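You operate a simulated robot arm through the tools that you are given. There is no shell and no other tool.

Carry out the task below with a simulated two-armed robot. There is one attempt and no reset: what you move stays moved.

TASK
Zero the counter of washer one and step it dry 2 times.
Fine: water shut and jets at AIR before the first step; the counter ends on 2.

The check looks at the end state, three seconds after you hand in, the way a careful person would. Anything else that was tipped, shoved, dropped, spilled or broken makes it a failure.

THE ROBOT
Two 7-joint arms with fingered hands on one trunk that stands fixed in place. Base frame: the origin is at the foot of the trunk, x ahead of it, y to its left, z up. Units: m, degrees, N and s.
The left shoulder is at [0.06, 0.152, 1.119], the right one opposite. With the tool pointing down near the work surface each hand reaches from about 0.1 to 0.78 m from the base axis, measured 20 degrees to its own side. Payload 3.8 kg a hand.
The tool frame of a hand sits at the grasp point between the pads (the TCP): z along the fingers, y along the line on which they close. The tips reach 0.03 m beyond it. The gripper opens to 0.104 m; its body begins 0.035 m behind the TCP. The gripper is a hand of 5 fingers: y runs from the thumb to the fingers, the wrist lies at [-0.015, -0.104, -0.178] in the tool frame, and closing takes about 1.5 s.
Orientation is that of the tool frame in the base frame, as a unit quaternion [w, x, y, z]. With the fingers straight down and the wrist toward the robot, the tool's x, y and z point along [0, 1, 0], [1, 0, 0] and [0, 0, -1] of the base frame.

THE INTERFACE
- The arms move only by the tool jog_arm. It takes "left_commands", "right_commands" or both (then of equal length, played together; a hand with none holds still); each is one flat list of numbers, 7 for each row, row after row: the opening, from 0 (shut) to 1 (fully open), then the shift along the tool's x, y, z in units of 50 mm (1.0 is 50 mm), then the turn, a rotation vector about the tool's x, y, z in units of 6 degrees (1.0 is 6 degrees). In form: [grip, x, y, z, ax, ay, az, grip, x, y, z, ax, ay, az, ...]. A call has 1 to 20 rows; each row shifts and turns the commanded pose from where the row before left it, along the tool's axes as they then stand. A call with a number of a shift or a turn outside -1 to 1 is refused whole. A row lasts 0.2 s, in which the tool goes at most 0.05 m and 8.6 degrees; a call with a longer step from one row to the next is refused whole, and so is a gripper value outside its range. Where a pose cannot be reached the arm comes as near as it can. A force on the tool above 40 N (or 10 N above the force at the start of the call, whichever is more), or a blocked arm, ends the call early, and 0.2 s more pass. Each finger travels about 0.072 m/s and halts on what it meets, pressing with about 32 N; the grip force reading is that of the motor and also rises with nothing between the fingers. The clock runs only during rows and for 0.2 s after the last one: add rows that do not move to give the fingers time. The reply holds the time, the measured pose of the TCP, the force on the tool along the base axes, the opening and the grip force, in the units named above and with some noise, with the torque about the TCP (base axes, N m) and any sound that the robot's microphone picked up, and new pictures: "pictures" is both (left out), scene, wrist or none (wrist: the cameras of the hands that moved).
- Cameras (640 x 400 px; columns grow to the right, rows downward): "scene" is now at [0.1596, 0.0146, 1.2572]; the picture's right is [0.17, -0.99, -0.03], its down [-0.68, -0.09, -0.72] and it looks along [0.71, 0.14, -0.69] (base axes); focal length 214 px, centre (320, 200). "left" rides on the left gripper at [-0.08, -0.077, -0.141] in its tool frame; the picture's right is [-0.78, -0.30, 0.56], its down [0.53, -0.78, 0.33] and it looks along [0.33, 0.55, 0.76] (tool axes); focal length 247 px, centre (320, 200). "right" rides on the right gripper at [0.08, -0.078, -0.141] in its tool frame; the picture's right is [-0.78, 0.30, -0.56], its down [-0.53, -0.78, 0.33] and it looks along [-0.33, 0.56, 0.76] (tool axes); focal length 247 px, centre (320, 200). There is no depth. A picture from a camera that has moved, and an enlarged one, comes with that camera's place and axes in the base frame and with its lens.
- lift_body(by): moves the trunk up (or, below 0, down) by that many m; the arms and the scene camera ride with it, the base frame stays. It gives what a move gives, with no picture.
- preshape(shape, hand): the hand has 5 fingers and takes this shape, open, in about a second: jaw (thumb against the fingers, like two jaws); tri (thumb and two fingers); tip (a fingertip pinch); poke (one finger out to press); point (the index stretched); flat (the hand flat); cup (the hand cupped); fist (a fist). The gripper value then closes the fingers along that shape, each until it touches; the sizes above hold for jaw. It gives what a move gives, with no picture.
- head_to(pan, tilt): turns the head with the scene camera to pan (to the left, within 80 degrees either way) and tilt (down, from -29 to 69), counted from straight ahead of the robot (the tilt from the chest, where the trunk bows). It gives what a move gives, and a new picture of the scene camera.
- close_up(camera, box): a new picture of the part [left, top, right, bottom] of that camera's present view, enlarged. No time passes.
- sign_off(): hands the job in; it is judged then, once.

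Nothing tells you positions but the pictures and the camera data. Unless the task says otherwise, let go and move clear before handing in.

The tools are called after "Request:" as a command line: name --argument value ..., lists and objects as JSON in quotes. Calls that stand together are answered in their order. jog_arm: Moves the arms, as the interface text tells. Its arguments: {"type":"object","properties":{"left_commands":{"type":"array","items":{"type":"number"}},"right_commands":{"type":"array","items":{"type":"number"}},"pictures":{"type":"string","enum":["both","scene","wrist","none"]}},"required":[]} The other tools are called the same way: lift_body (by) moves the trunk up or down; preshape (shape, hand) gives the hand a shape; head_to (pan, tilt) turns the head that bears the scene camera; close_up (camera, box) takes an enlarged picture of a part of a camera's view; sign_off () hands the job in.

At the start:

```text
time_s: 0.0
left_tool_pos: [0.4684, 0.3024, 1.1122]
left_ee_rot: [0.001, 0.707, 0.708, 0.0]
left_ft_force: [-0.7, -0.8, 0.4]
left_torque: [-0.01, -0.04, 0.0]
left_width: 0.1035
left_grip_force: 0.0
left_shape: jaw
right_tool_pos: [0.4186, -0.1017, 1.1043]
right_ee_rot: [0.001, 0.707, 0.707, 0.0]
right_ft_force: [-1.1, -0.3, 0.3]
right_torque: [-0.01, 0.0, 0.0]
right_width: 0.1037
right_grip_force: 0.0
right_shape: jaw
trunk travel left (down, up): [-0.2, 0.256]
head pan, tilt (commanded): [9.7, 33.9]
```

scene: 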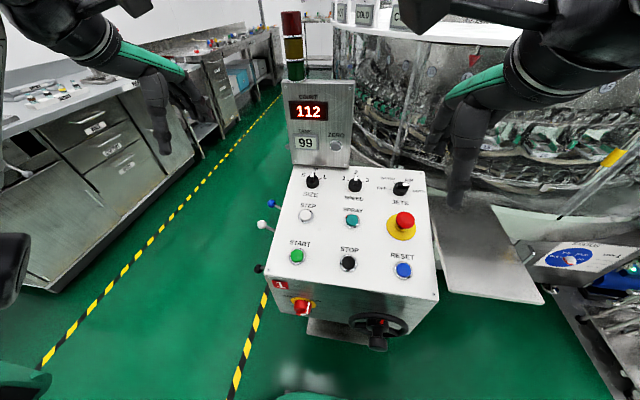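
right: 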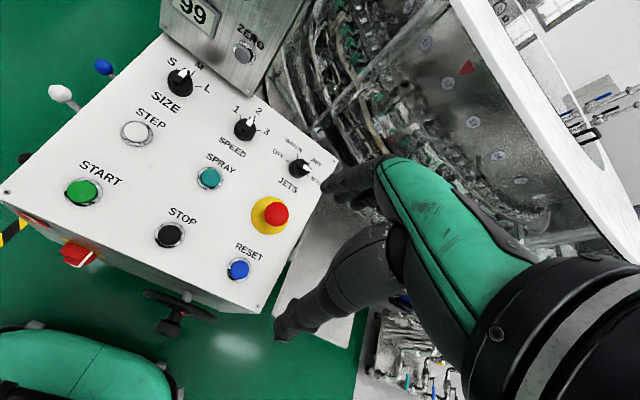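
left: 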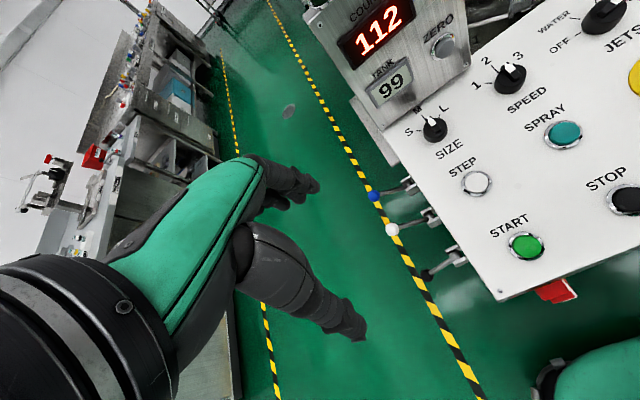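

I see a white control console labelled "1" with a counter showing 112, a ZERO button, a JETS knob, STEP and other buttons, some levers on its left side and a valve wheel at the front. I'll take enlarged pictures first to read the labels.

Request:
close_up --camera "scene" --box '[240, 60, 460, 200]'

Request:
close_up --camera "scene" --box '[240, 160, 460, 300]'

Request:
close_up --camera "right" --box '[220, 80, 360, 200]'

Request:
close_up --camera "left" --box '[340, 120, 560, 300]'

Request:
close_up --camera "scene" --box '[240, 260, 460, 400]'

Request:
close_up --camera "scene" --box '[440, 180, 640, 320]'

```text
2.86 times, centred on (350, 130) of scene
camera zoom: at [0.1596, 0.0146, 1.2572], right [0.17, -0.99, -0.03], down [-0.68, -0.09, -0.72], along [0.71, 0.14, -0.69], focal length 613 px, centre (234, 400)
```

zoom: 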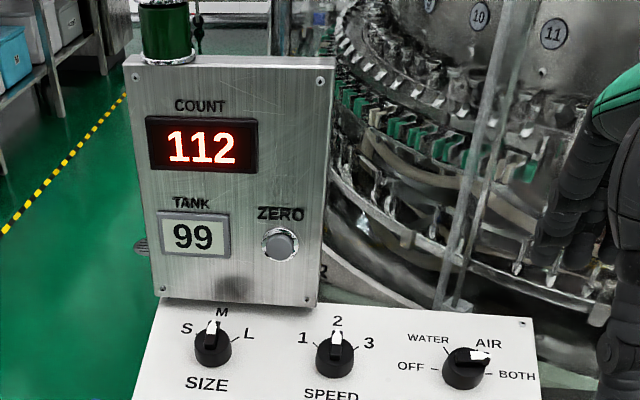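

```text
2.86 times, centred on (350, 230) of scene
camera zoom: at [0.1596, 0.0146, 1.2572], right [0.17, -0.99, -0.03], down [-0.68, -0.09, -0.72], along [0.71, 0.14, -0.69], focal length 613 px, centre (234, 114)
```

zoom: 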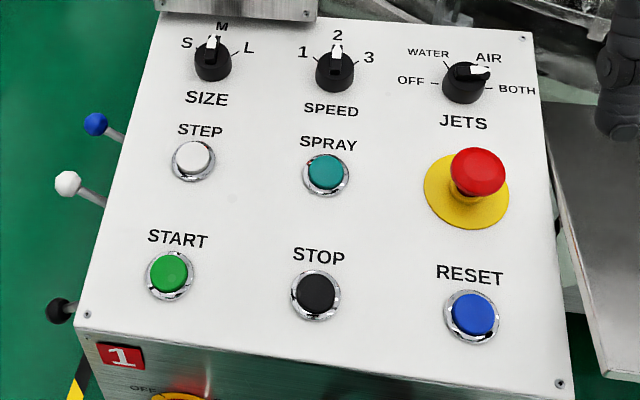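

```text
3.33 times, centred on (290, 140) of right
camera zoom: at [0.3411, -0.0209, 1.245], right [0.3, -0.78, 0.56], down [-0.78, -0.53, -0.33], along [0.56, -0.33, -0.76], focal length 823 px, centre (420, 400)
```

zoom: 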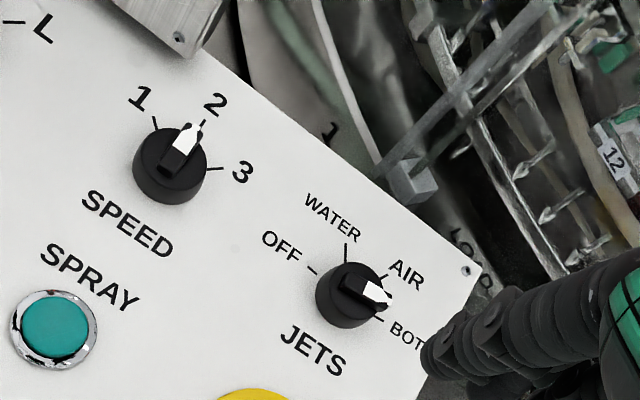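

```text
2.22 times, centred on (450, 210) of left
camera zoom: at [0.3908, 0.2213, 1.2545], right [-0.3, -0.78, -0.56], down [-0.78, 0.53, -0.33], along [0.55, 0.33, -0.76], focal length 549 px, centre (31, 178)
```

zoom: 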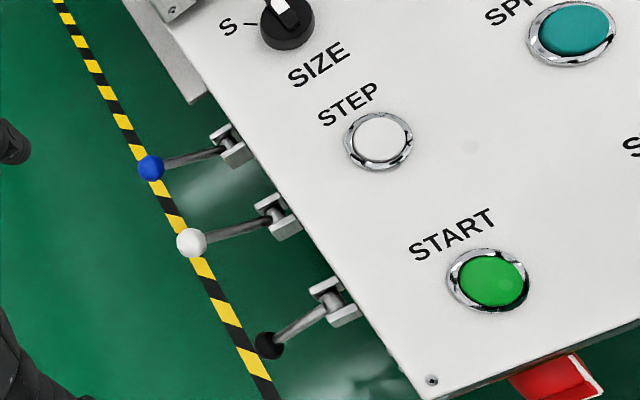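

```text
2.86 times, centred on (350, 330) of scene
camera zoom: at [0.1596, 0.0146, 1.2572], right [0.17, -0.99, -0.03], down [-0.68, -0.09, -0.72], along [0.71, 0.14, -0.69], focal length 613 px, centre (234, -171)
```

zoom: 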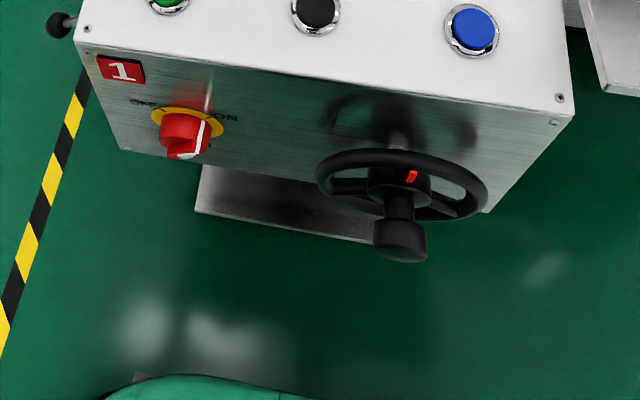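

```text
2.86 times, centred on (540, 250) of scene
camera zoom: at [0.1596, 0.0146, 1.2572], right [0.17, -0.99, -0.03], down [-0.68, -0.09, -0.72], along [0.71, 0.14, -0.69], focal length 613 px, centre (-309, 57)
```

zoom: 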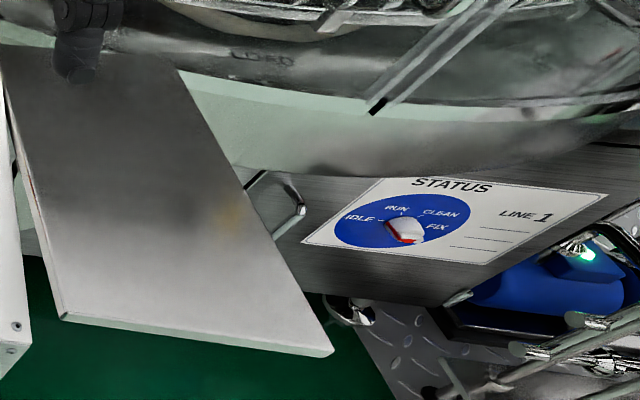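

The console with the red "1" plate seems to be washer one. The JETS pointer seems to sit near AIR or BOTH, and there are three levers on the left side, so I'll look around with the head to find the water valve and its labels.

Request:
head_to --pan 50 --tilt 35

Request:
head_to --pan -45 --tilt 35

Request:
head_to --pan 9.7 --tilt 5

Request:
head_to --pan 9.7 --tilt 60

```text
time_s: 1.1
left_tool_pos: [0.4678, 0.3018, 1.1134]
left_ee_rot: [0.0, 0.707, 0.707, 0.0]
left_ft_force: [-0.3, -1.1, 0.2]
left_torque: [-0.01, 0.01, -0.01]
left_width: 0.1035
left_grip_force: 0.1
left_shape: jaw
right_tool_pos: [0.4185, -0.1017, 1.1027]
right_ee_rot: [0.0, 0.707, 0.707, 0.0]
right_ft_force: [-0.3, -0.1, 0.6]
right_torque: [0.0, -0.03, -0.01]
right_width: 0.1037
right_grip_force: 0.0
right_shape: jaw
trunk travel left (down, up): [-0.2, 0.256]
head pan, tilt (commanded): [50.0, 35.0]
camera scene: at [0.1291, 0.0671, 1.2609], right [0.75, -0.64, -0.13], down [-0.5, -0.44, -0.74], along [0.42, 0.63, -0.66], focal length 214 px, centre (320, 200)
```

scene: 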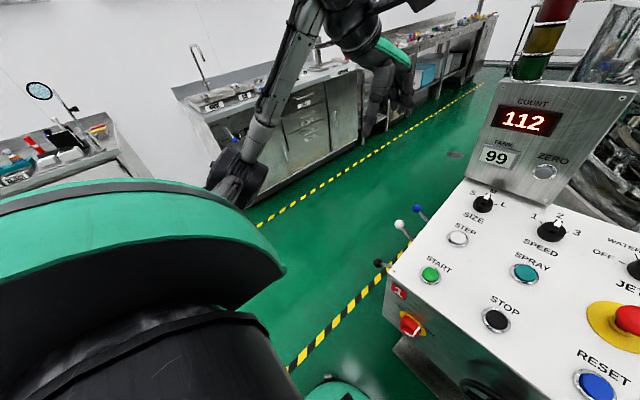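

```text
time_s: 2.8
left_tool_pos: [0.4677, 0.3013, 1.1123]
left_ee_rot: [0.0, 0.707, 0.707, -0.001]
left_ft_force: [0.2, 0.0, -1.2]
left_torque: [-0.02, 0.03, -0.01]
left_width: 0.1038
left_grip_force: 0.1
left_shape: jaw
right_tool_pos: [0.4188, -0.1008, 1.1041]
right_ee_rot: [0.0, 0.707, 0.707, 0.0]
right_ft_force: [-0.1, 0.0, -0.4]
right_torque: [0.0, 0.01, 0.02]
right_width: 0.1036
right_grip_force: 0.1
right_shape: jaw
trunk travel left (down, up): [-0.2, 0.256]
head pan, tilt (commanded): [-45.0, 35.0]
camera scene: at [0.1347, -0.0626, 1.2599], right [-0.7, -0.71, 0.12], down [-0.54, 0.41, -0.74], along [0.47, -0.58, -0.66], focal length 214 px, centre (320, 200)
```

scene: 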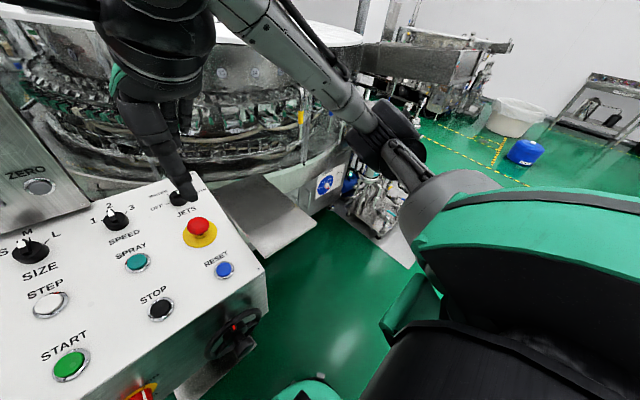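

```text
time_s: 4.0
left_tool_pos: [0.4683, 0.3028, 1.1128]
left_ee_rot: [0.0, 0.707, 0.707, 0.001]
left_ft_force: [-0.8, 0.0, -0.7]
left_torque: [-0.06, 0.01, 0.01]
left_width: 0.1036
left_grip_force: 0.0
left_shape: jaw
right_tool_pos: [0.4179, -0.1003, 1.1039]
right_ee_rot: [0.0, 0.707, 0.707, 0.001]
right_ft_force: [-0.7, 0.3, 0.6]
right_torque: [0.01, 0.05, 0.01]
right_width: 0.1037
right_grip_force: 0.0
right_shape: jaw
trunk travel left (down, up): [-0.2, 0.256]
head pan, tilt (commanded): [9.7, 5.0]
camera scene: at [0.1708, 0.0151, 1.3025], right [0.17, -0.99, -0.03], down [-0.26, -0.01, -0.97], along [0.95, 0.17, -0.26], focal length 214 px, centre (320, 200)
```

scene: 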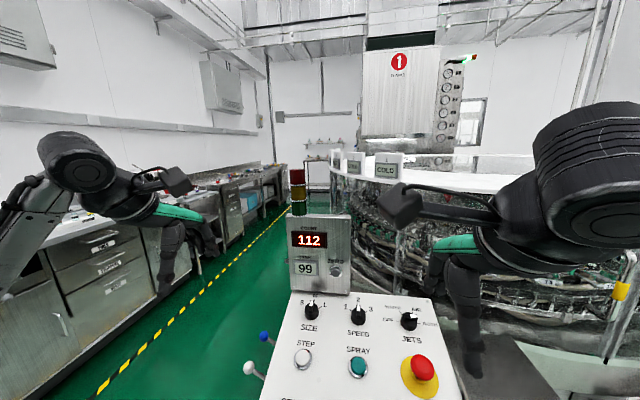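

```text
time_s: 5.3
left_tool_pos: [0.4685, 0.3025, 1.1124]
left_ee_rot: [0.0, 0.707, 0.707, 0.0]
left_ft_force: [-0.5, 0.5, -0.7]
left_torque: [0.02, 0.03, 0.0]
left_width: 0.1039
left_grip_force: 0.1
left_shape: jaw
right_tool_pos: [0.4188, -0.1011, 1.1041]
right_ee_rot: [0.0, 0.707, 0.707, 0.0]
right_ft_force: [0.0, -0.2, -1.2]
right_torque: [-0.01, 0.01, -0.01]
right_width: 0.1036
right_grip_force: 0.1
right_shape: jaw
trunk travel left (down, up): [-0.2, 0.256]
head pan, tilt (commanded): [9.7, 60.0]
camera scene: at [0.1321, 0.0109, 1.2256], right [0.17, -0.99, -0.03], down [-0.93, -0.15, -0.35], along [0.34, 0.08, -0.94], focal length 214 px, centre (320, 200)
```

scene: 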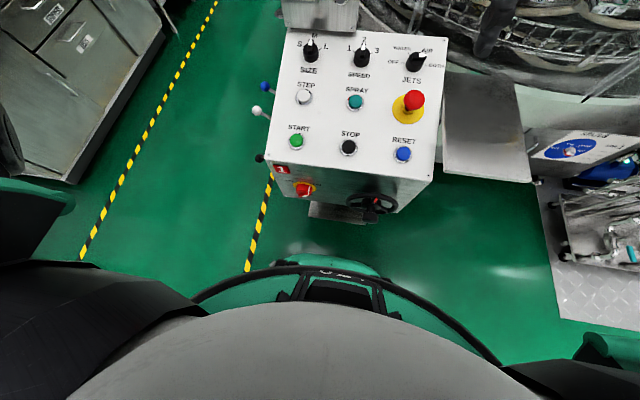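

Request:
close_up --camera "scene" --box '[370, 20, 460, 80]'

Request:
close_up --camera "scene" --box '[250, 70, 340, 220]'

Request:
head_to --pan 9.7 --tilt 25

```text
6.67 times, centred on (415, 50) of scene
camera zoom: at [0.1321, 0.0109, 1.2256], right [0.17, -0.99, -0.03], down [-0.93, -0.15, -0.35], along [0.34, 0.08, -0.94], focal length 1430 px, centre (-313, 1200)
```

zoom: 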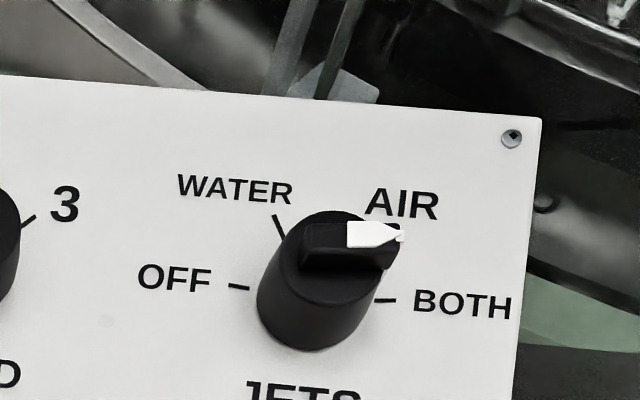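

```text
2.67 times, centred on (295, 145) of scene
camera zoom: at [0.1321, 0.0109, 1.2256], right [0.17, -0.99, -0.03], down [-0.93, -0.15, -0.35], along [0.34, 0.08, -0.94], focal length 572 px, centre (387, 347)
```

zoom: 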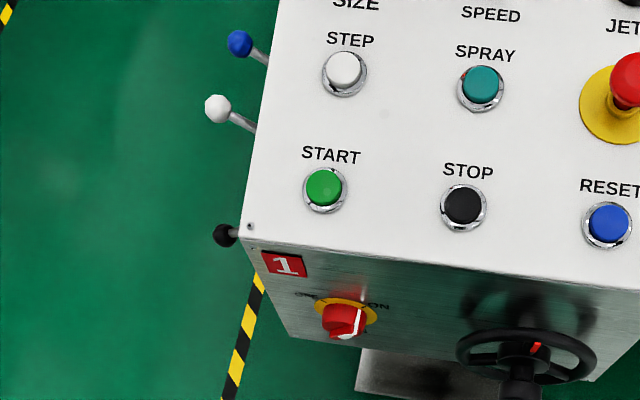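

```text
time_s: 6.3
left_tool_pos: [0.4694, 0.302, 1.112]
left_ee_rot: [0.0, 0.707, 0.707, 0.0]
left_ft_force: [0.0, 0.1, 0.1]
left_torque: [-0.01, 0.01, 0.0]
left_width: 0.1038
left_grip_force: 0.2
left_shape: jaw
right_tool_pos: [0.4176, -0.1002, 1.1034]
right_ee_rot: [0.0, 0.707, 0.707, 0.001]
right_ft_force: [-0.2, -0.2, -0.6]
right_torque: [0.01, 0.02, 0.01]
right_width: 0.104
right_grip_force: 0.1
right_shape: jaw
trunk travel left (down, up): [-0.2, 0.256]
head pan, tilt (commanded): [9.7, 25.0]
camera scene: at [0.1655, 0.0152, 1.2704], right [0.17, -0.99, -0.03], down [-0.57, -0.07, -0.82], along [0.81, 0.15, -0.57], focal length 214 px, centre (320, 200)
```

scene: 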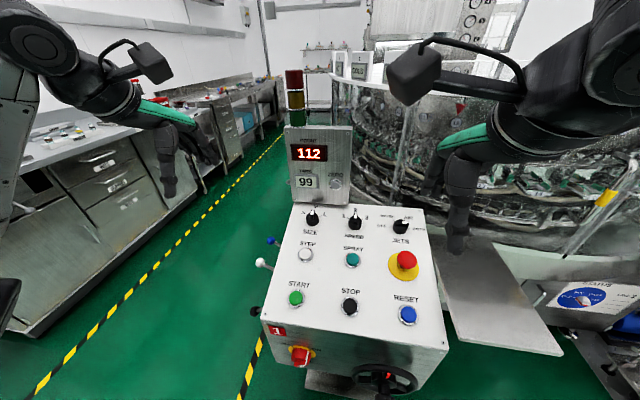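

The JETS pointer looks closer to BOTH than AIR, and three ball levers (blue, white, black) stick out of the console's left side near y≈0.32, z≈0.55–0.68. I'll move the left hand out to the left and turn it so that its camera looks at that side.

Request:
jog_arm --left_commands '[1, 0.5, 0.2, 0.525, 0, 0, 0, 1, 0.5, 0.2, 0.525, 0, 0, 0, 1, 0.5, 0.2, 0.525, 0, 0, 0, 1, 0.5, 0.2, 0.525, 0, 0, 0, 1, 0.5, 0.2, 0.525, 0, 0, 0, 1, 0.5, 0.2, 0.525, 0, 0, 0, 1, 0.5, 0.2, 0.525, 0, 0, 0, 1, 0.5, 0.2, 0.525, 0, 0, 0, 1, 0, 0, 0, 0, 0, 1, 1, 0, 0, 0, 0, 0, 1, 1, 0, 0, 0, 0, 0, 1, 1, 0, 0, 0, 0, 0, 1, 1, 0, 0, 0, 0, 0, 1, 1, 0, 0, 0, 0, 0, 1, 1, 0, 0, 0, 0, 0, 1, 1, 0, 0, 0, 0, 0, 1, 1, 0, 0, 0, 0, 0, 1, 1, 0, 0, 0, 0, 0, 1, 1, 0, 0, 0, 0, 0, 1, 1, 0, 0, 0, 0, 0, 1]' --pictures "both"

```text
time_s: 10.5
left_tool_pos: [0.5487, 0.5009, 0.9021]
left_ee_rot: [0.0, 0.988, 0.156, -0.002]
left_ft_force: [-0.4, 0.1, 0.0]
left_torque: [-0.02, 0.01, 0.01]
left_width: 0.1035
left_grip_force: 0.1
left_shape: jaw
right_tool_pos: [0.4192, -0.1016, 1.1034]
right_ee_rot: [-0.001, 0.707, 0.707, 0.0]
right_ft_force: [0.3, 0.2, 0.3]
right_torque: [0.01, 0.02, 0.02]
right_width: 0.1036
right_grip_force: 0.0
right_shape: jaw
trunk travel left (down, up): [-0.2, 0.256]
head pan, tilt (commanded): [9.7, 25.0]
camera scene: at [0.1658, 0.0149, 1.2705], right [0.17, -0.99, -0.03], down [-0.57, -0.07, -0.82], along [0.81, 0.15, -0.57], focal length 214 px, centre (320, 200)
camera left: at [0.448, 0.5504, 1.0448], right [-0.83, 0.04, -0.56], down [0.27, 0.9, -0.33], along [0.49, -0.43, -0.76], focal length 247 px, centre (320, 200)
```

scene: 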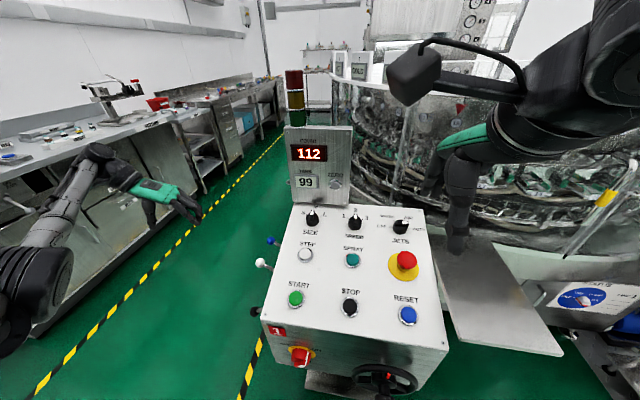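
left: 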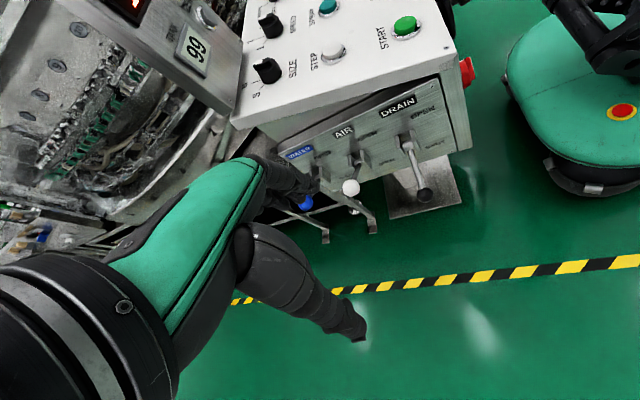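

Request:
close_up --camera "left" --box '[270, 70, 470, 230]'

Request:
close_up --camera "left" --box '[270, 120, 390, 220]'

```text
2.50 times, centred on (370, 150) of left
camera zoom: at [0.448, 0.5504, 1.0448], right [-0.83, 0.04, -0.56], down [0.27, 0.9, -0.33], along [0.49, -0.43, -0.76], focal length 617 px, centre (195, 325)
```

zoom: 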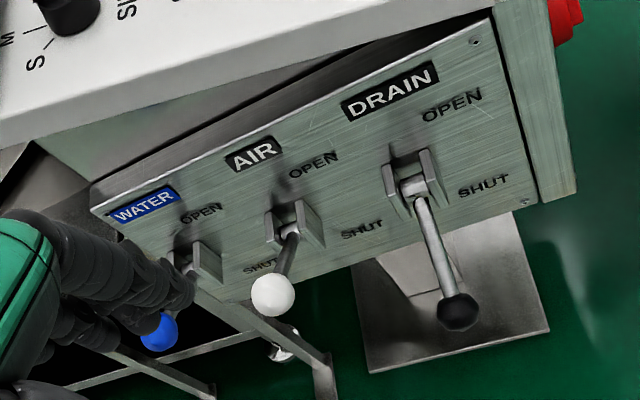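

```text
4.00 times, centred on (330, 170) of left
camera zoom: at [0.448, 0.5504, 1.0448], right [-0.83, 0.04, -0.56], down [0.27, 0.9, -0.33], along [0.49, -0.43, -0.76], focal length 988 px, centre (280, 320)
```

zoom: 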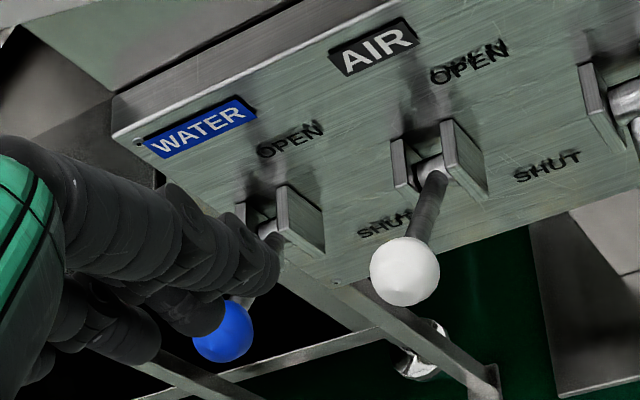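

The labels on the left side read WATER (blue), AIR (white) and DRAIN (black), with up meaning OPEN and down meaning SHUT. Blue and white look up (open) and black looks down. I'll curl the hand into a poke shape and shift it a little for a clearer look at the blue lever.

Request:
preshape --shape "poke" --hand "left"

Request:
jog_arm --left_commands '[1, 0.6, 0.2, 0.5, 0, 0, 0, 1, 0.6, 0.2, 0.5, 0, 0, 0, 1, 0, 0, 0, 0, 0, 0]' --pictures "both"

```text
time_s: 11.4
left_tool_pos: [0.5481, 0.5015, 0.904]
left_ee_rot: [0.0, 0.988, 0.157, -0.001]
left_ft_force: [-0.4, -0.2, -0.3]
left_torque: [0.01, -0.02, 0.02]
left_width: 0.0
left_grip_force: 0.0
left_shape: poke
right_tool_pos: [0.4195, -0.1002, 1.104]
right_ee_rot: [0.0, 0.707, 0.707, 0.001]
right_ft_force: [-0.7, -0.1, 0.5]
right_torque: [0.02, 0.0, -0.01]
right_width: 0.1038
right_grip_force: 0.1
right_shape: jaw
trunk travel left (down, up): [-0.2, 0.256]
head pan, tilt (commanded): [9.7, 25.0]
```

```text
time_s: 12.2
left_tool_pos: [0.5693, 0.4888, 0.8728]
left_ee_rot: [0.0, 0.988, 0.156, 0.0]
left_ft_force: [1.4, -0.3, -0.1]
left_torque: [0.0, 0.02, 0.01]
left_width: 0.0
left_grip_force: 0.0
left_shape: poke
left hand out of reach, approached as far as the arm can: row 1, 2
right_tool_pos: [0.4181, -0.1006, 1.104]
right_ee_rot: [0.001, 0.707, 0.707, 0.0]
right_ft_force: [0.0, 0.2, -0.4]
right_torque: [-0.03, 0.01, 0.03]
right_width: 0.1035
right_grip_force: 0.0
right_shape: jaw
trunk travel left (down, up): [-0.2, 0.256]
head pan, tilt (commanded): [9.7, 25.0]
camera scene: at [0.1654, 0.0152, 1.2705], right [0.17, -0.99, -0.03], down [-0.57, -0.07, -0.82], along [0.81, 0.15, -0.57], focal length 214 px, centre (320, 200)
camera left: at [0.4695, 0.5366, 1.015], right [-0.83, 0.04, -0.56], down [0.27, 0.9, -0.33], along [0.49, -0.43, -0.76], focal length 247 px, centre (320, 200)
```

scene: 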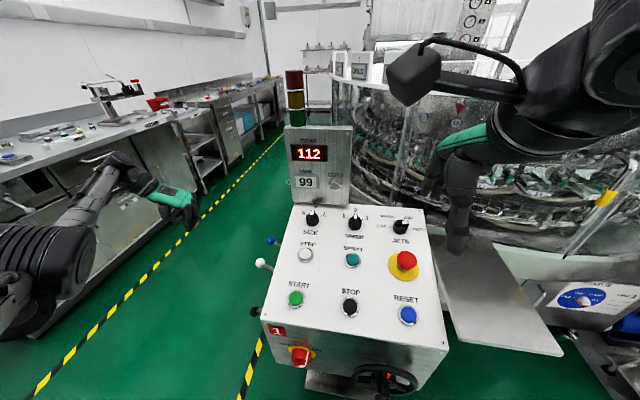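
left: 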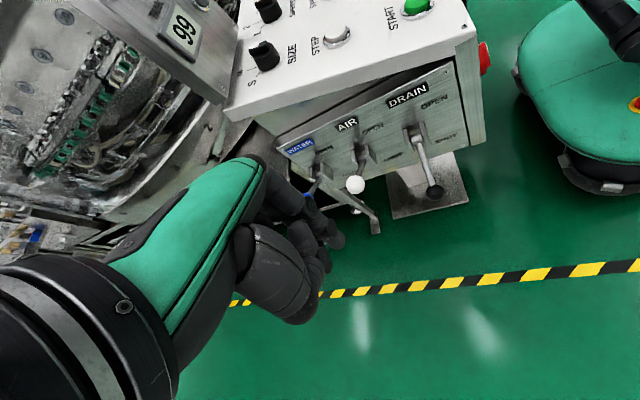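

Request:
close_up --camera "left" --box '[200, 120, 480, 330]'

Request:
close_up --camera "scene" --box '[100, 140, 240, 240]'

```text
1.90 times, centred on (340, 225) of left
camera zoom: at [0.4695, 0.5366, 1.015], right [-0.83, 0.04, -0.56], down [0.27, 0.9, -0.33], along [0.49, -0.43, -0.76], focal length 470 px, centre (282, 152)
```

zoom: 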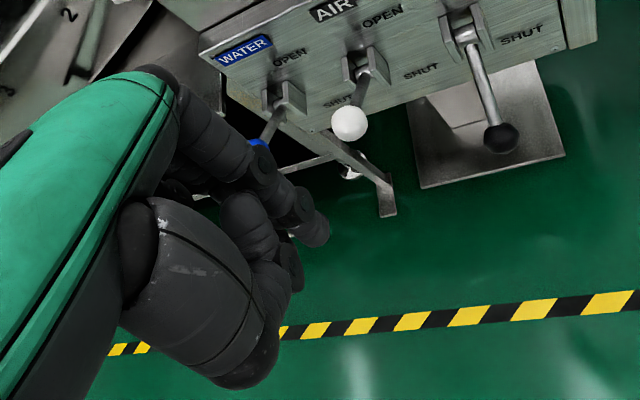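

```text
4.00 times, centred on (170, 190) of scene
camera zoom: at [0.1654, 0.0152, 1.2705], right [0.17, -0.99, -0.03], down [-0.57, -0.07, -0.82], along [0.81, 0.15, -0.57], focal length 858 px, centre (920, 240)
```

zoom: 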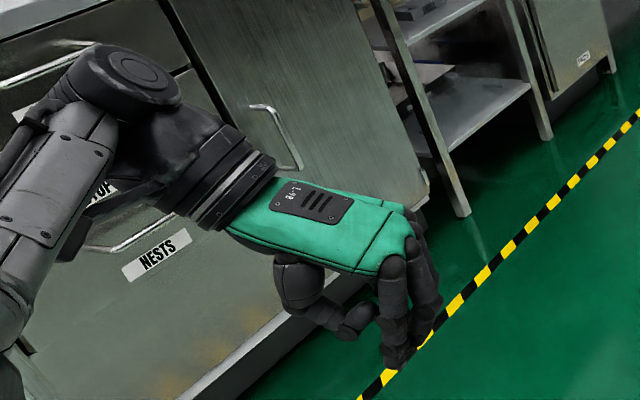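

Calculating from several views, the blue WATER ball is near [0.735, 0.326, 0.65] and the white AIR ball near [0.626, 0.326, 0.65], both up (open). The black DRAIN ball is near [0.515, 0.328, 0.515], down (shut). WATER has to be pushed down without touching AIR, so I'll check how the other hand shapes look.

Request:
preshape --shape "point" --hand "left"

Request:
close_up --camera "scene" --box '[100, 140, 240, 240]'

Request:
close_up --camera "left" --box '[160, 100, 480, 300]'

Request:
preshape --shape "flat" --hand "left"

Request:
close_up --camera "scene" --box '[100, 140, 240, 240]'

Request:
close_up --camera "left" --box '[160, 100, 480, 300]'

```text
time_s: 13.1
left_tool_pos: [0.57, 0.4889, 0.872]
left_ee_rot: [0.0, 0.988, 0.157, -0.001]
left_ft_force: [0.5, -0.4, 0.2]
left_torque: [-0.02, 0.0, -0.02]
left_width: 0.0
left_grip_force: 0.0
left_shape: point
right_tool_pos: [0.4184, -0.0998, 1.104]
right_ee_rot: [0.0, 0.707, 0.707, 0.0]
right_ft_force: [-0.6, 1.2, 0.5]
right_torque: [-0.02, 0.02, -0.02]
right_width: 0.1038
right_grip_force: 0.1
right_shape: jaw
trunk travel left (down, up): [-0.2, 0.256]
head pan, tilt (commanded): [9.7, 25.0]
```

```text
4.00 times, centred on (170, 190) of scene
camera zoom: at [0.1655, 0.0153, 1.2705], right [0.17, -0.99, -0.03], down [-0.57, -0.07, -0.82], along [0.81, 0.15, -0.57], focal length 858 px, centre (920, 240)
```

zoom: 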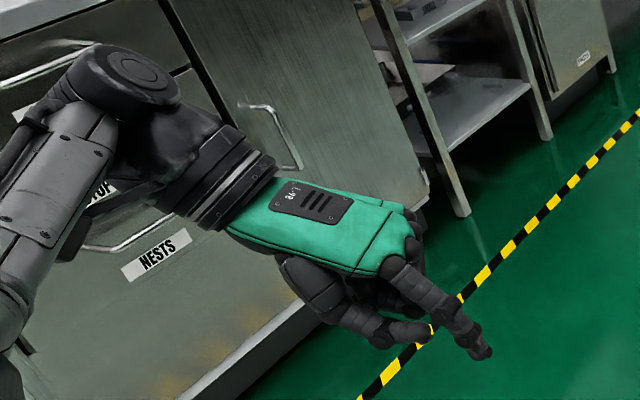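

```text
2.00 times, centred on (320, 200) of left
camera zoom: at [0.4695, 0.5368, 1.015], right [-0.83, 0.04, -0.56], down [0.27, 0.9, -0.33], along [0.49, -0.43, -0.76], focal length 494 px, centre (320, 200)
```

zoom: 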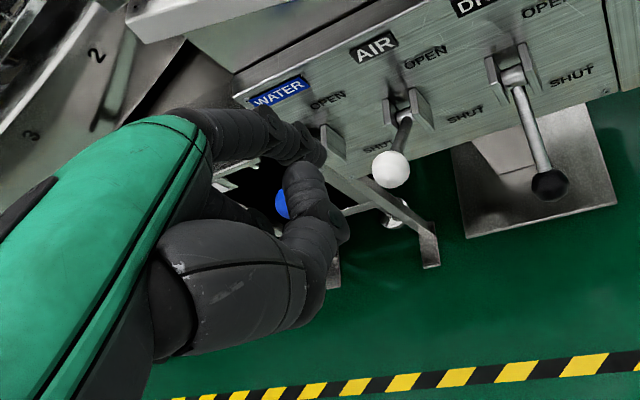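

```text
time_s: 14.0
left_tool_pos: [0.5694, 0.4883, 0.8732]
left_ee_rot: [0.0, 0.988, 0.156, -0.001]
left_ft_force: [-0.3, 0.1, -0.4]
left_torque: [0.0, -0.04, 0.02]
left_width: 0.0959
left_grip_force: 0.1
left_shape: flat
right_tool_pos: [0.418, -0.1013, 1.1037]
right_ee_rot: [0.0, 0.707, 0.707, 0.0]
right_ft_force: [0.0, 0.2, 0.6]
right_torque: [0.0, -0.02, -0.01]
right_width: 0.1033
right_grip_force: 0.1
right_shape: jaw
trunk travel left (down, up): [-0.2, 0.256]
head pan, tilt (commanded): [9.7, 25.0]
```

```text
4.00 times, centred on (170, 190) of scene
camera zoom: at [0.1655, 0.0153, 1.2705], right [0.17, -0.99, -0.03], down [-0.57, -0.07, -0.82], along [0.81, 0.15, -0.57], focal length 858 px, centre (920, 240)
```

zoom: 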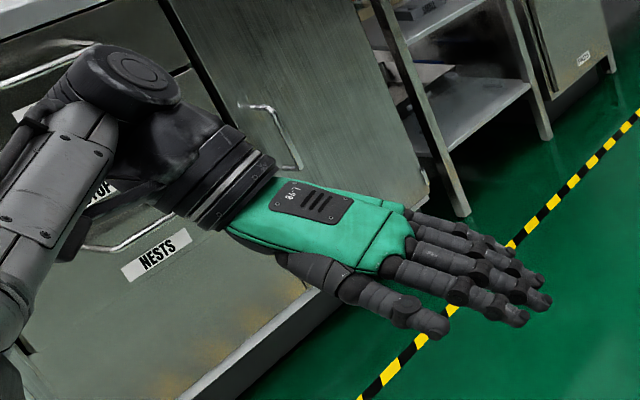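

```text
2.00 times, centred on (320, 200) of left
camera zoom: at [0.4695, 0.5367, 1.015], right [-0.83, 0.04, -0.56], down [0.27, 0.9, -0.33], along [0.49, -0.43, -0.76], focal length 494 px, centre (320, 200)
```

zoom: 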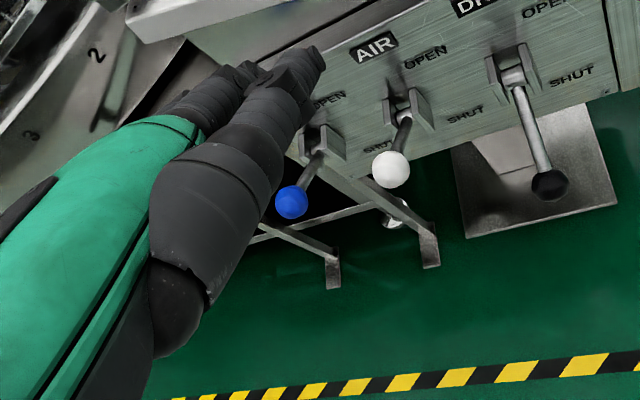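

The flat view confirms it: WATER and AIR levers are up (open) and DRAIN is down (shut). The stretched flat hand gives the most reach for WATER, so I'll raise both hands, turn the left one to yaw −30° with the fingers steeper, and then lower the trunk.

Request:
jog_arm --left_commands '[1, -0.59, 0.3, -0.67, 0, 0, 0, 1, -0.59, 0.3, -0.67, 0, 0, 0, 1, -0.59, 0.3, -0.67, 0, 0, 0, 1, 0, 0, 0, 0, 0, -1, 1, 0, 0, 0, 0, 0, -1, 1, 0, 0, 0, 0, 0, -1, 1, 0, 0, 0, 0, 0, -1, 1, 0, 0, 0, 0, 0, -1, 1, 0, 0, 0, 0, 0, -1, 1, 0, 0, 0, 0, 0, -1, 1, 0, 0, 0, 0.96, 0, 0, 1, 0, 0, 0, 0.96, 0, 0, 1, 0, 0, 0, 0.96, 0, 0, 1, 0, 0, 0, 0.96, 0, 0]' --right_commands '[1, 0, 0, -1, 0, 0, 0, 1, 0, 0, -1, 0, 0, 0, 1, 0, 0, -1, 0, 0, 0, 1, 0, 0, 0, 0, 0, 0, 1, 0, 0, 0, 0, 0, 0, 1, 0, 0, 0, 0, 0, 0, 1, 0, 0, 0, 0, 0, 0, 1, 0, 0, 0, 0, 0, 0, 1, 0, 0, 0, 0, 0, 0, 1, 0, 0, 0, 0, 0, 0, 1, 0, 0, 0, 0, 0, 0, 1, 0, 0, 0, 0, 0, 0, 1, 0, 0, 0, 0, 0, 0, 1, 0, 0, 0, 0, 0, 0]' --pictures "both"

```text
time_s: 17.0
left_tool_pos: [0.5037, 0.4191, 0.9717]
left_ee_rot: [-0.174, 0.848, 0.49, -0.1]
left_ft_force: [-0.1, -0.8, 0.4]
left_torque: [-0.03, 0.03, 0.0]
left_width: 0.096
left_grip_force: 0.1
left_shape: flat
right_tool_pos: [0.4194, -0.104, 1.2531]
right_ee_rot: [0.0, 0.707, 0.707, 0.0]
right_ft_force: [-0.3, -0.9, 0.3]
right_torque: [0.04, 0.01, 0.03]
right_width: 0.1033
right_grip_force: 0.2
right_shape: jaw
trunk travel left (down, up): [-0.2, 0.256]
head pan, tilt (commanded): [9.7, 25.0]
camera scene: at [0.166, 0.0149, 1.2704], right [0.17, -0.99, -0.03], down [-0.57, -0.07, -0.82], along [0.81, 0.15, -0.57], focal length 214 px, centre (320, 200)
camera right: at [0.3415, -0.0231, 1.395], right [0.3, -0.78, 0.56], down [-0.78, -0.53, -0.33], along [0.56, -0.33, -0.76], focal length 247 px, centre (320, 200)
camera left: at [0.4492, 0.357, 1.1326], right [-0.81, -0.43, -0.39], down [-0.47, 0.88, 0.0], along [0.35, 0.18, -0.92], focal length 247 px, centre (320, 200)
```

scene: 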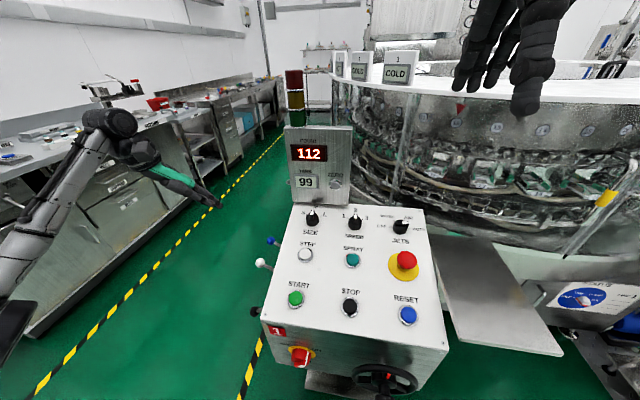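
right: 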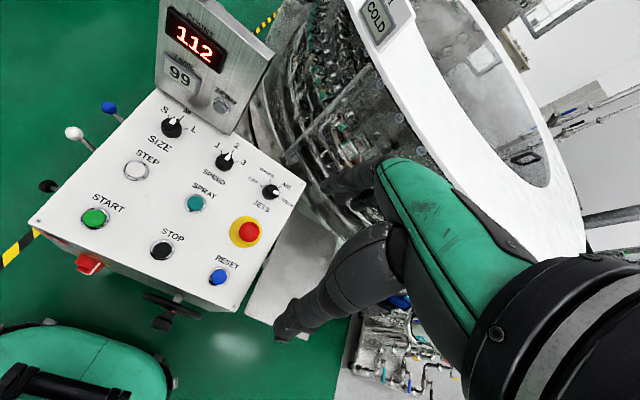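
left: 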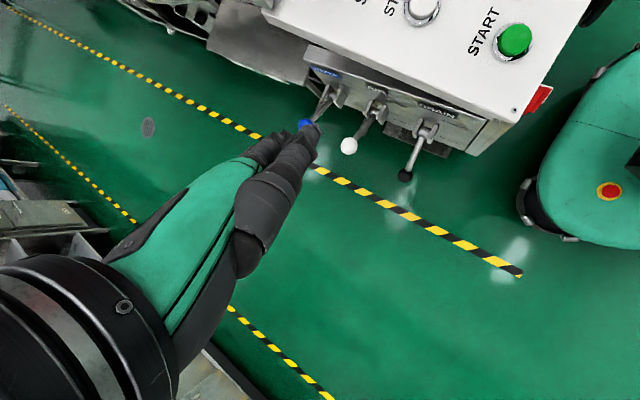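

Request:
close_up --camera "left" --box '[200, 60, 460, 220]'

Request:
close_up --camera "scene" --box '[90, 120, 290, 270]'

Request:
close_up --camera "right" --box '[220, 140, 320, 220]'

```text
2.46 times, centred on (330, 140) of left
camera zoom: at [0.4492, 0.357, 1.1326], right [-0.81, -0.43, -0.39], down [-0.47, 0.88, 0.0], along [0.35, 0.18, -0.92], focal length 608 px, centre (295, 348)
```

zoom: 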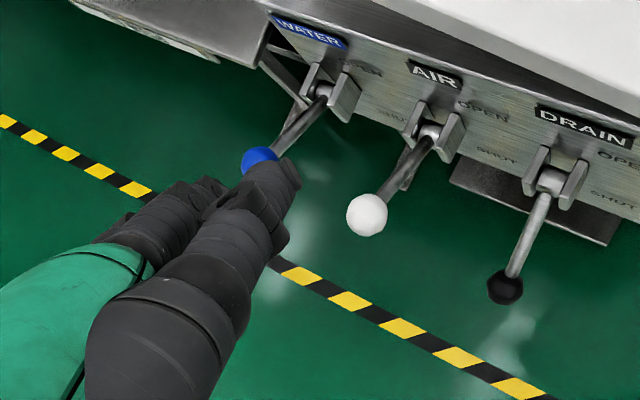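

```text
2.67 times, centred on (190, 195) of scene
camera zoom: at [0.166, 0.0149, 1.2704], right [0.17, -0.99, -0.03], down [-0.57, -0.07, -0.82], along [0.81, 0.15, -0.57], focal length 572 px, centre (667, 213)
```

zoom: 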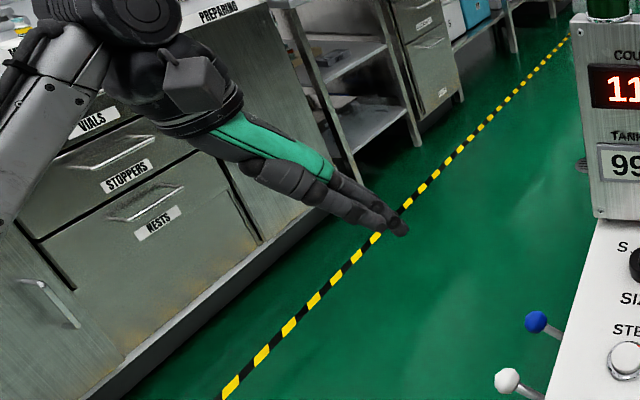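

```text
5.00 times, centred on (270, 180) of right
camera zoom: at [0.3415, -0.0231, 1.395], right [0.3, -0.78, 0.56], down [-0.78, -0.53, -0.33], along [0.56, -0.33, -0.76], focal length 1235 px, centre (570, 300)
```

zoom: 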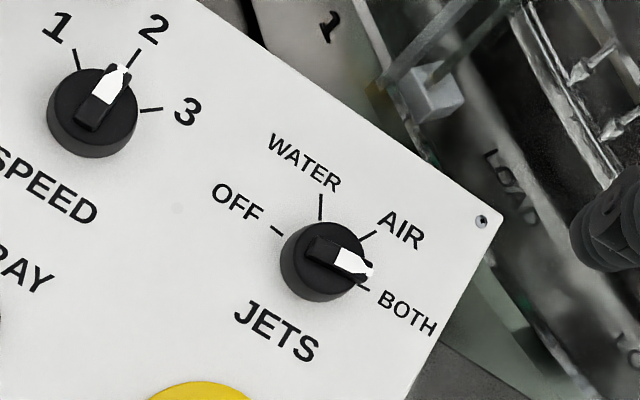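

The JETS pointer is at BOTH, and the marks are 60° apart (OFF, WATER, AIR, BOTH going clockwise), so it needs a 60° turn counter-clockwise to reach AIR. Before lowering the trunk, I'll turn the left flat hand to yaw 0 with the fingers about 18° off vertical.

Request:
jog_arm --left_commands '[1, 0, 0, 0, 0, -0.39, -0.92, 1, 0, 0, 0, 0, -0.39, -0.92, 1, 0, 0, 0, 0, -0.39, -0.92, 1, 0, 0, 0, 0, -0.39, -0.92, 1, 0, 0, 0, 0, -0.39, -0.92, 1, 0, 0, 0, 0.76, 0, 0, 1, 0, 0, 0, 0.76, 0, 0, 1, 0, 0, 0, 0.76, 0, 0, 1, 0, -0.478, -0.642, 0, 0, 0, 1, 0, -0.478, -0.642, 0, 0, 0]' --pictures "scene"

Request:
lift_body --by -0.2

Request:
head_to --pan 25 --tilt 20

```text
time_s: 19.2
left_tool_pos: [0.5007, 0.4205, 1.0533]
left_ee_rot: [-0.223, 0.67, 0.672, -0.223]
left_ft_force: [-0.7, -0.1, -1.2]
left_torque: [0.02, -0.01, 0.02]
left_width: 0.0959
left_grip_force: 0.1
left_shape: flat
right_tool_pos: [0.418, -0.1029, 1.2533]
right_ee_rot: [0.0, 0.707, 0.707, 0.0]
right_ft_force: [-0.3, 0.3, 0.1]
right_torque: [0.01, 0.01, 0.0]
right_width: 0.1038
right_grip_force: 0.0
right_shape: jaw
trunk travel left (down, up): [-0.2, 0.256]
head pan, tilt (commanded): [9.7, 25.0]
camera scene: at [0.1647, 0.0145, 1.2707], right [0.17, -0.99, -0.03], down [-0.57, -0.07, -0.82], along [0.81, 0.15, -0.57], focal length 214 px, centre (320, 200)
```

scene: 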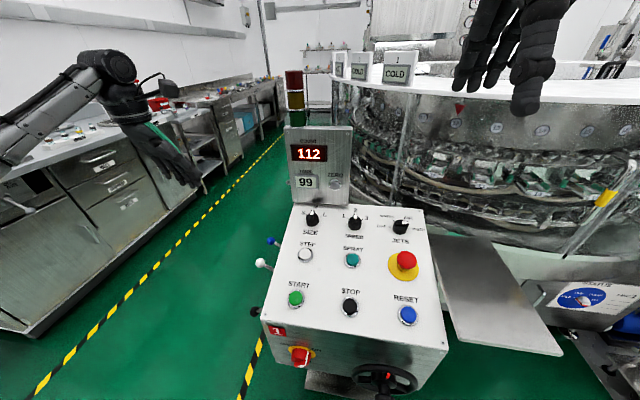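

```text
time_s: 21.3
left_tool_pos: [0.5025, 0.4205, 0.853]
left_ee_rot: [-0.222, 0.671, 0.671, -0.222]
left_ft_force: [0.0, 0.1, 0.3]
left_torque: [0.02, -0.01, 0.01]
left_width: 0.0961
left_grip_force: 0.0
left_shape: flat
right_tool_pos: [0.4176, -0.1014, 1.0549]
right_ee_rot: [0.0, 0.707, 0.707, 0.001]
right_ft_force: [0.1, 0.3, -0.4]
right_torque: [0.02, -0.01, 0.0]
right_width: 0.1039
right_grip_force: 0.1
right_shape: jaw
trunk travel left (down, up): [0.0, 0.456]
head pan, tilt (commanded): [9.7, 25.0]
```

```text
time_s: 22.1
left_tool_pos: [0.5026, 0.4201, 0.8522]
left_ee_rot: [-0.224, 0.671, 0.671, -0.223]
left_ft_force: [0.0, 0.4, 0.1]
left_torque: [0.0, 0.01, -0.02]
left_width: 0.0961
left_grip_force: 0.1
left_shape: flat
right_tool_pos: [0.4187, -0.1009, 1.054]
right_ee_rot: [0.0, 0.707, 0.707, 0.0]
right_ft_force: [0.3, -0.3, -0.8]
right_torque: [0.01, -0.03, -0.01]
right_width: 0.1034
right_grip_force: 0.0
right_shape: jaw
trunk travel left (down, up): [0.0, 0.456]
head pan, tilt (commanded): [25.0, 20.0]
camera scene: at [0.3049, 0.039, 0.9819], right [0.36, -0.91, -0.22], down [-0.75, -0.14, -0.65], along [0.56, 0.4, -0.73], focal length 214 px, centre (320, 200)
```

scene: 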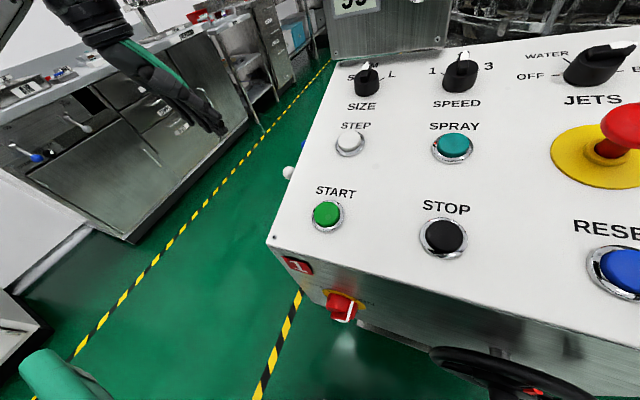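

Lowering the trunk also bowed it forward, which brings the shoulders closer and extends the reach. With that I can approach WATER from the outside left: I'll turn the flat left hand to yaw −60° so the row of fingertips spans the lever.

Request:
jog_arm --left_commands '[1, 0, 0, 0, 0, 0.598, 0.802, 1, 0, 0, 0, 0, 0.598, 0.802, 1, 0, 0, 0, 0, 0.598, 0.802, 1, 0, 0, 0, 0, 0.598, 0.802, 1, 0, 0, 0, 0, 0.598, 0.802, 1, 0, 0, 0, 0, 0.598, 0.802, 1, 0, 0, 0, 0, 0.598, 0.802, 1, 0, 0, 0, 0, 0.598, 0.802, 1, 0, 0, 0, 0, 0.598, 0.802, 1, 0, 0, 0, 0, 0.598, 0.802, 1, 0, 0, 0, -0.58, 0, 0, 1, 0, 0, 0, -0.58, 0, 0]' --pictures "both"

```text
time_s: 24.7
left_tool_pos: [0.5056, 0.4204, 0.8505]
left_ee_rot: [-0.248, 0.933, 0.25, -0.068]
left_ft_force: [0.6, 0.0, -0.2]
left_torque: [-0.02, -0.01, 0.0]
left_width: 0.096
left_grip_force: 0.0
left_shape: flat
right_tool_pos: [0.4192, -0.101, 1.0535]
right_ee_rot: [0.0, 0.708, 0.707, 0.0]
right_ft_force: [0.5, 0.0, 0.1]
right_torque: [0.02, 0.03, 0.01]
right_width: 0.1038
right_grip_force: 0.0
right_shape: jaw
trunk travel left (down, up): [0.0, 0.456]
head pan, tilt (commanded): [25.0, 20.0]
camera scene: at [0.3047, 0.0391, 0.982], right [0.36, -0.91, -0.22], down [-0.75, -0.14, -0.65], along [0.56, 0.4, -0.73], focal length 214 px, centre (320, 200)
camera left: at [0.4351, 0.377, 1.0132], right [-0.94, 0.07, -0.34], down [0.04, 0.99, 0.1], along [0.34, 0.08, -0.94], focal length 247 px, centre (320, 200)
```

scene: 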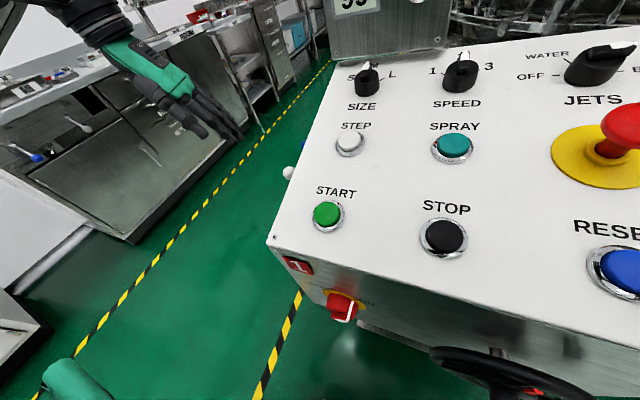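
left: 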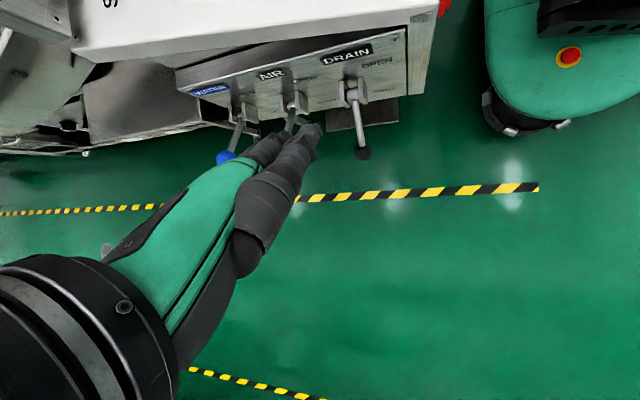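

Request:
jog_arm --left_commands '[1, 0.633, 0.334, -0.19, 0, 0, 0, 1, 0.633, 0.334, -0.19, 0, 0, 0, 1, 0.633, 0.334, -0.19, 0, 0, 0, 1, 0.633, 0.334, -0.19, 0, 0, 0, 1, 0.633, 0.334, -0.19, 0, 0, 0]' --pictures "both"

```text
time_s: 25.9
left_tool_pos: [0.6887, 0.4155, 0.8489]
left_ee_rot: [-0.249, 0.933, 0.249, -0.067]
left_ft_force: [-0.6, -0.1, -0.4]
left_torque: [-0.01, -0.01, 0.02]
left_width: 0.0961
left_grip_force: 0.0
left_shape: flat
right_tool_pos: [0.4193, -0.1025, 1.0533]
right_ee_rot: [-0.002, 0.707, 0.707, 0.0]
right_ft_force: [0.4, 0.1, 0.5]
right_torque: [0.0, -0.02, 0.01]
right_width: 0.1037
right_grip_force: 0.0
right_shape: jaw
trunk travel left (down, up): [0.0, 0.456]
head pan, tilt (commanded): [25.0, 20.0]
camera scene: at [0.3053, 0.0379, 0.9818], right [0.36, -0.91, -0.22], down [-0.75, -0.14, -0.65], along [0.56, 0.4, -0.73], focal length 214 px, centre (320, 200)
camera left: at [0.6214, 0.372, 1.0118], right [-0.94, 0.08, -0.33], down [0.05, 0.99, 0.1], along [0.34, 0.08, -0.94], focal length 247 px, centre (320, 200)
```

scene: 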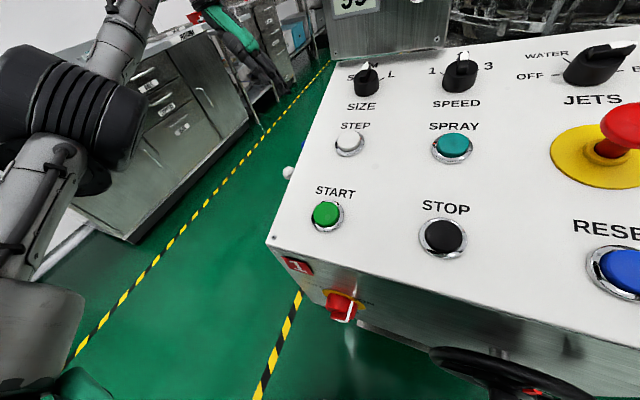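
left: 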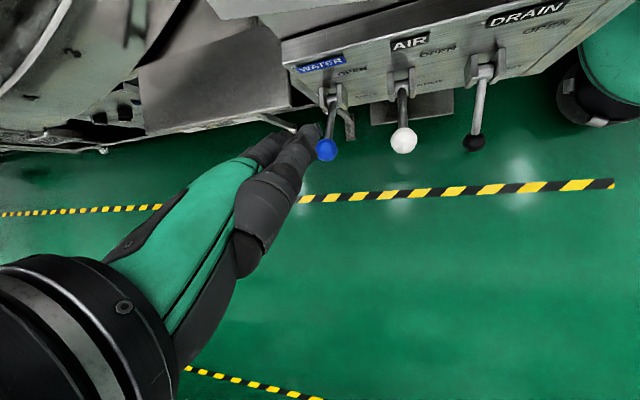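

Request:
close_up --camera "left" --box '[220, 40, 500, 220]'

Request:
close_up --camera "scene" --box '[180, 0, 340, 200]'

```text
2.22 times, centred on (360, 130) of left
camera zoom: at [0.6214, 0.372, 1.0118], right [-0.94, 0.08, -0.33], down [0.05, 0.99, 0.1], along [0.34, 0.08, -0.94], focal length 549 px, centre (231, 356)
```

zoom: 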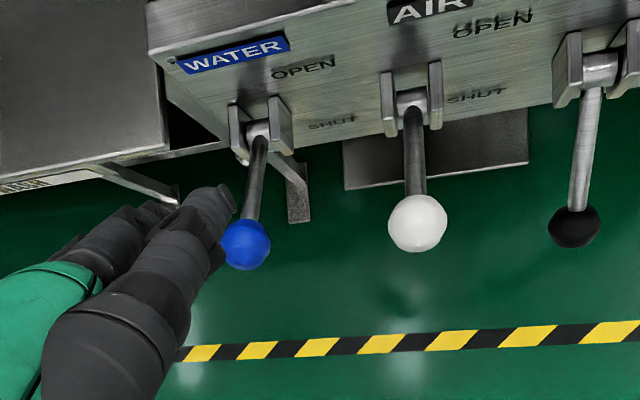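

```text
2.00 times, centred on (260, 100) of scene
camera zoom: at [0.3053, 0.0379, 0.9818], right [0.36, -0.91, -0.22], down [-0.75, -0.14, -0.65], along [0.56, 0.4, -0.73], focal length 429 px, centre (440, 400)
```

zoom: 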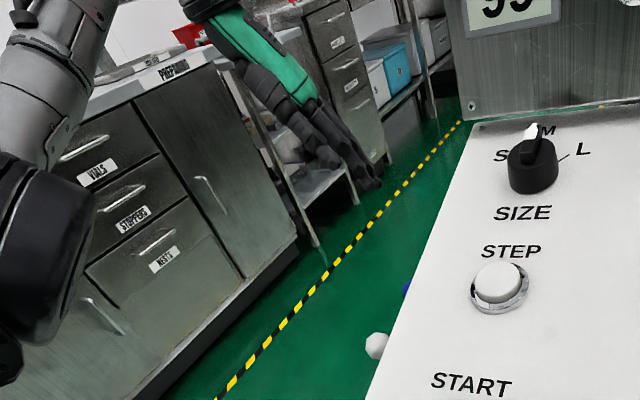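

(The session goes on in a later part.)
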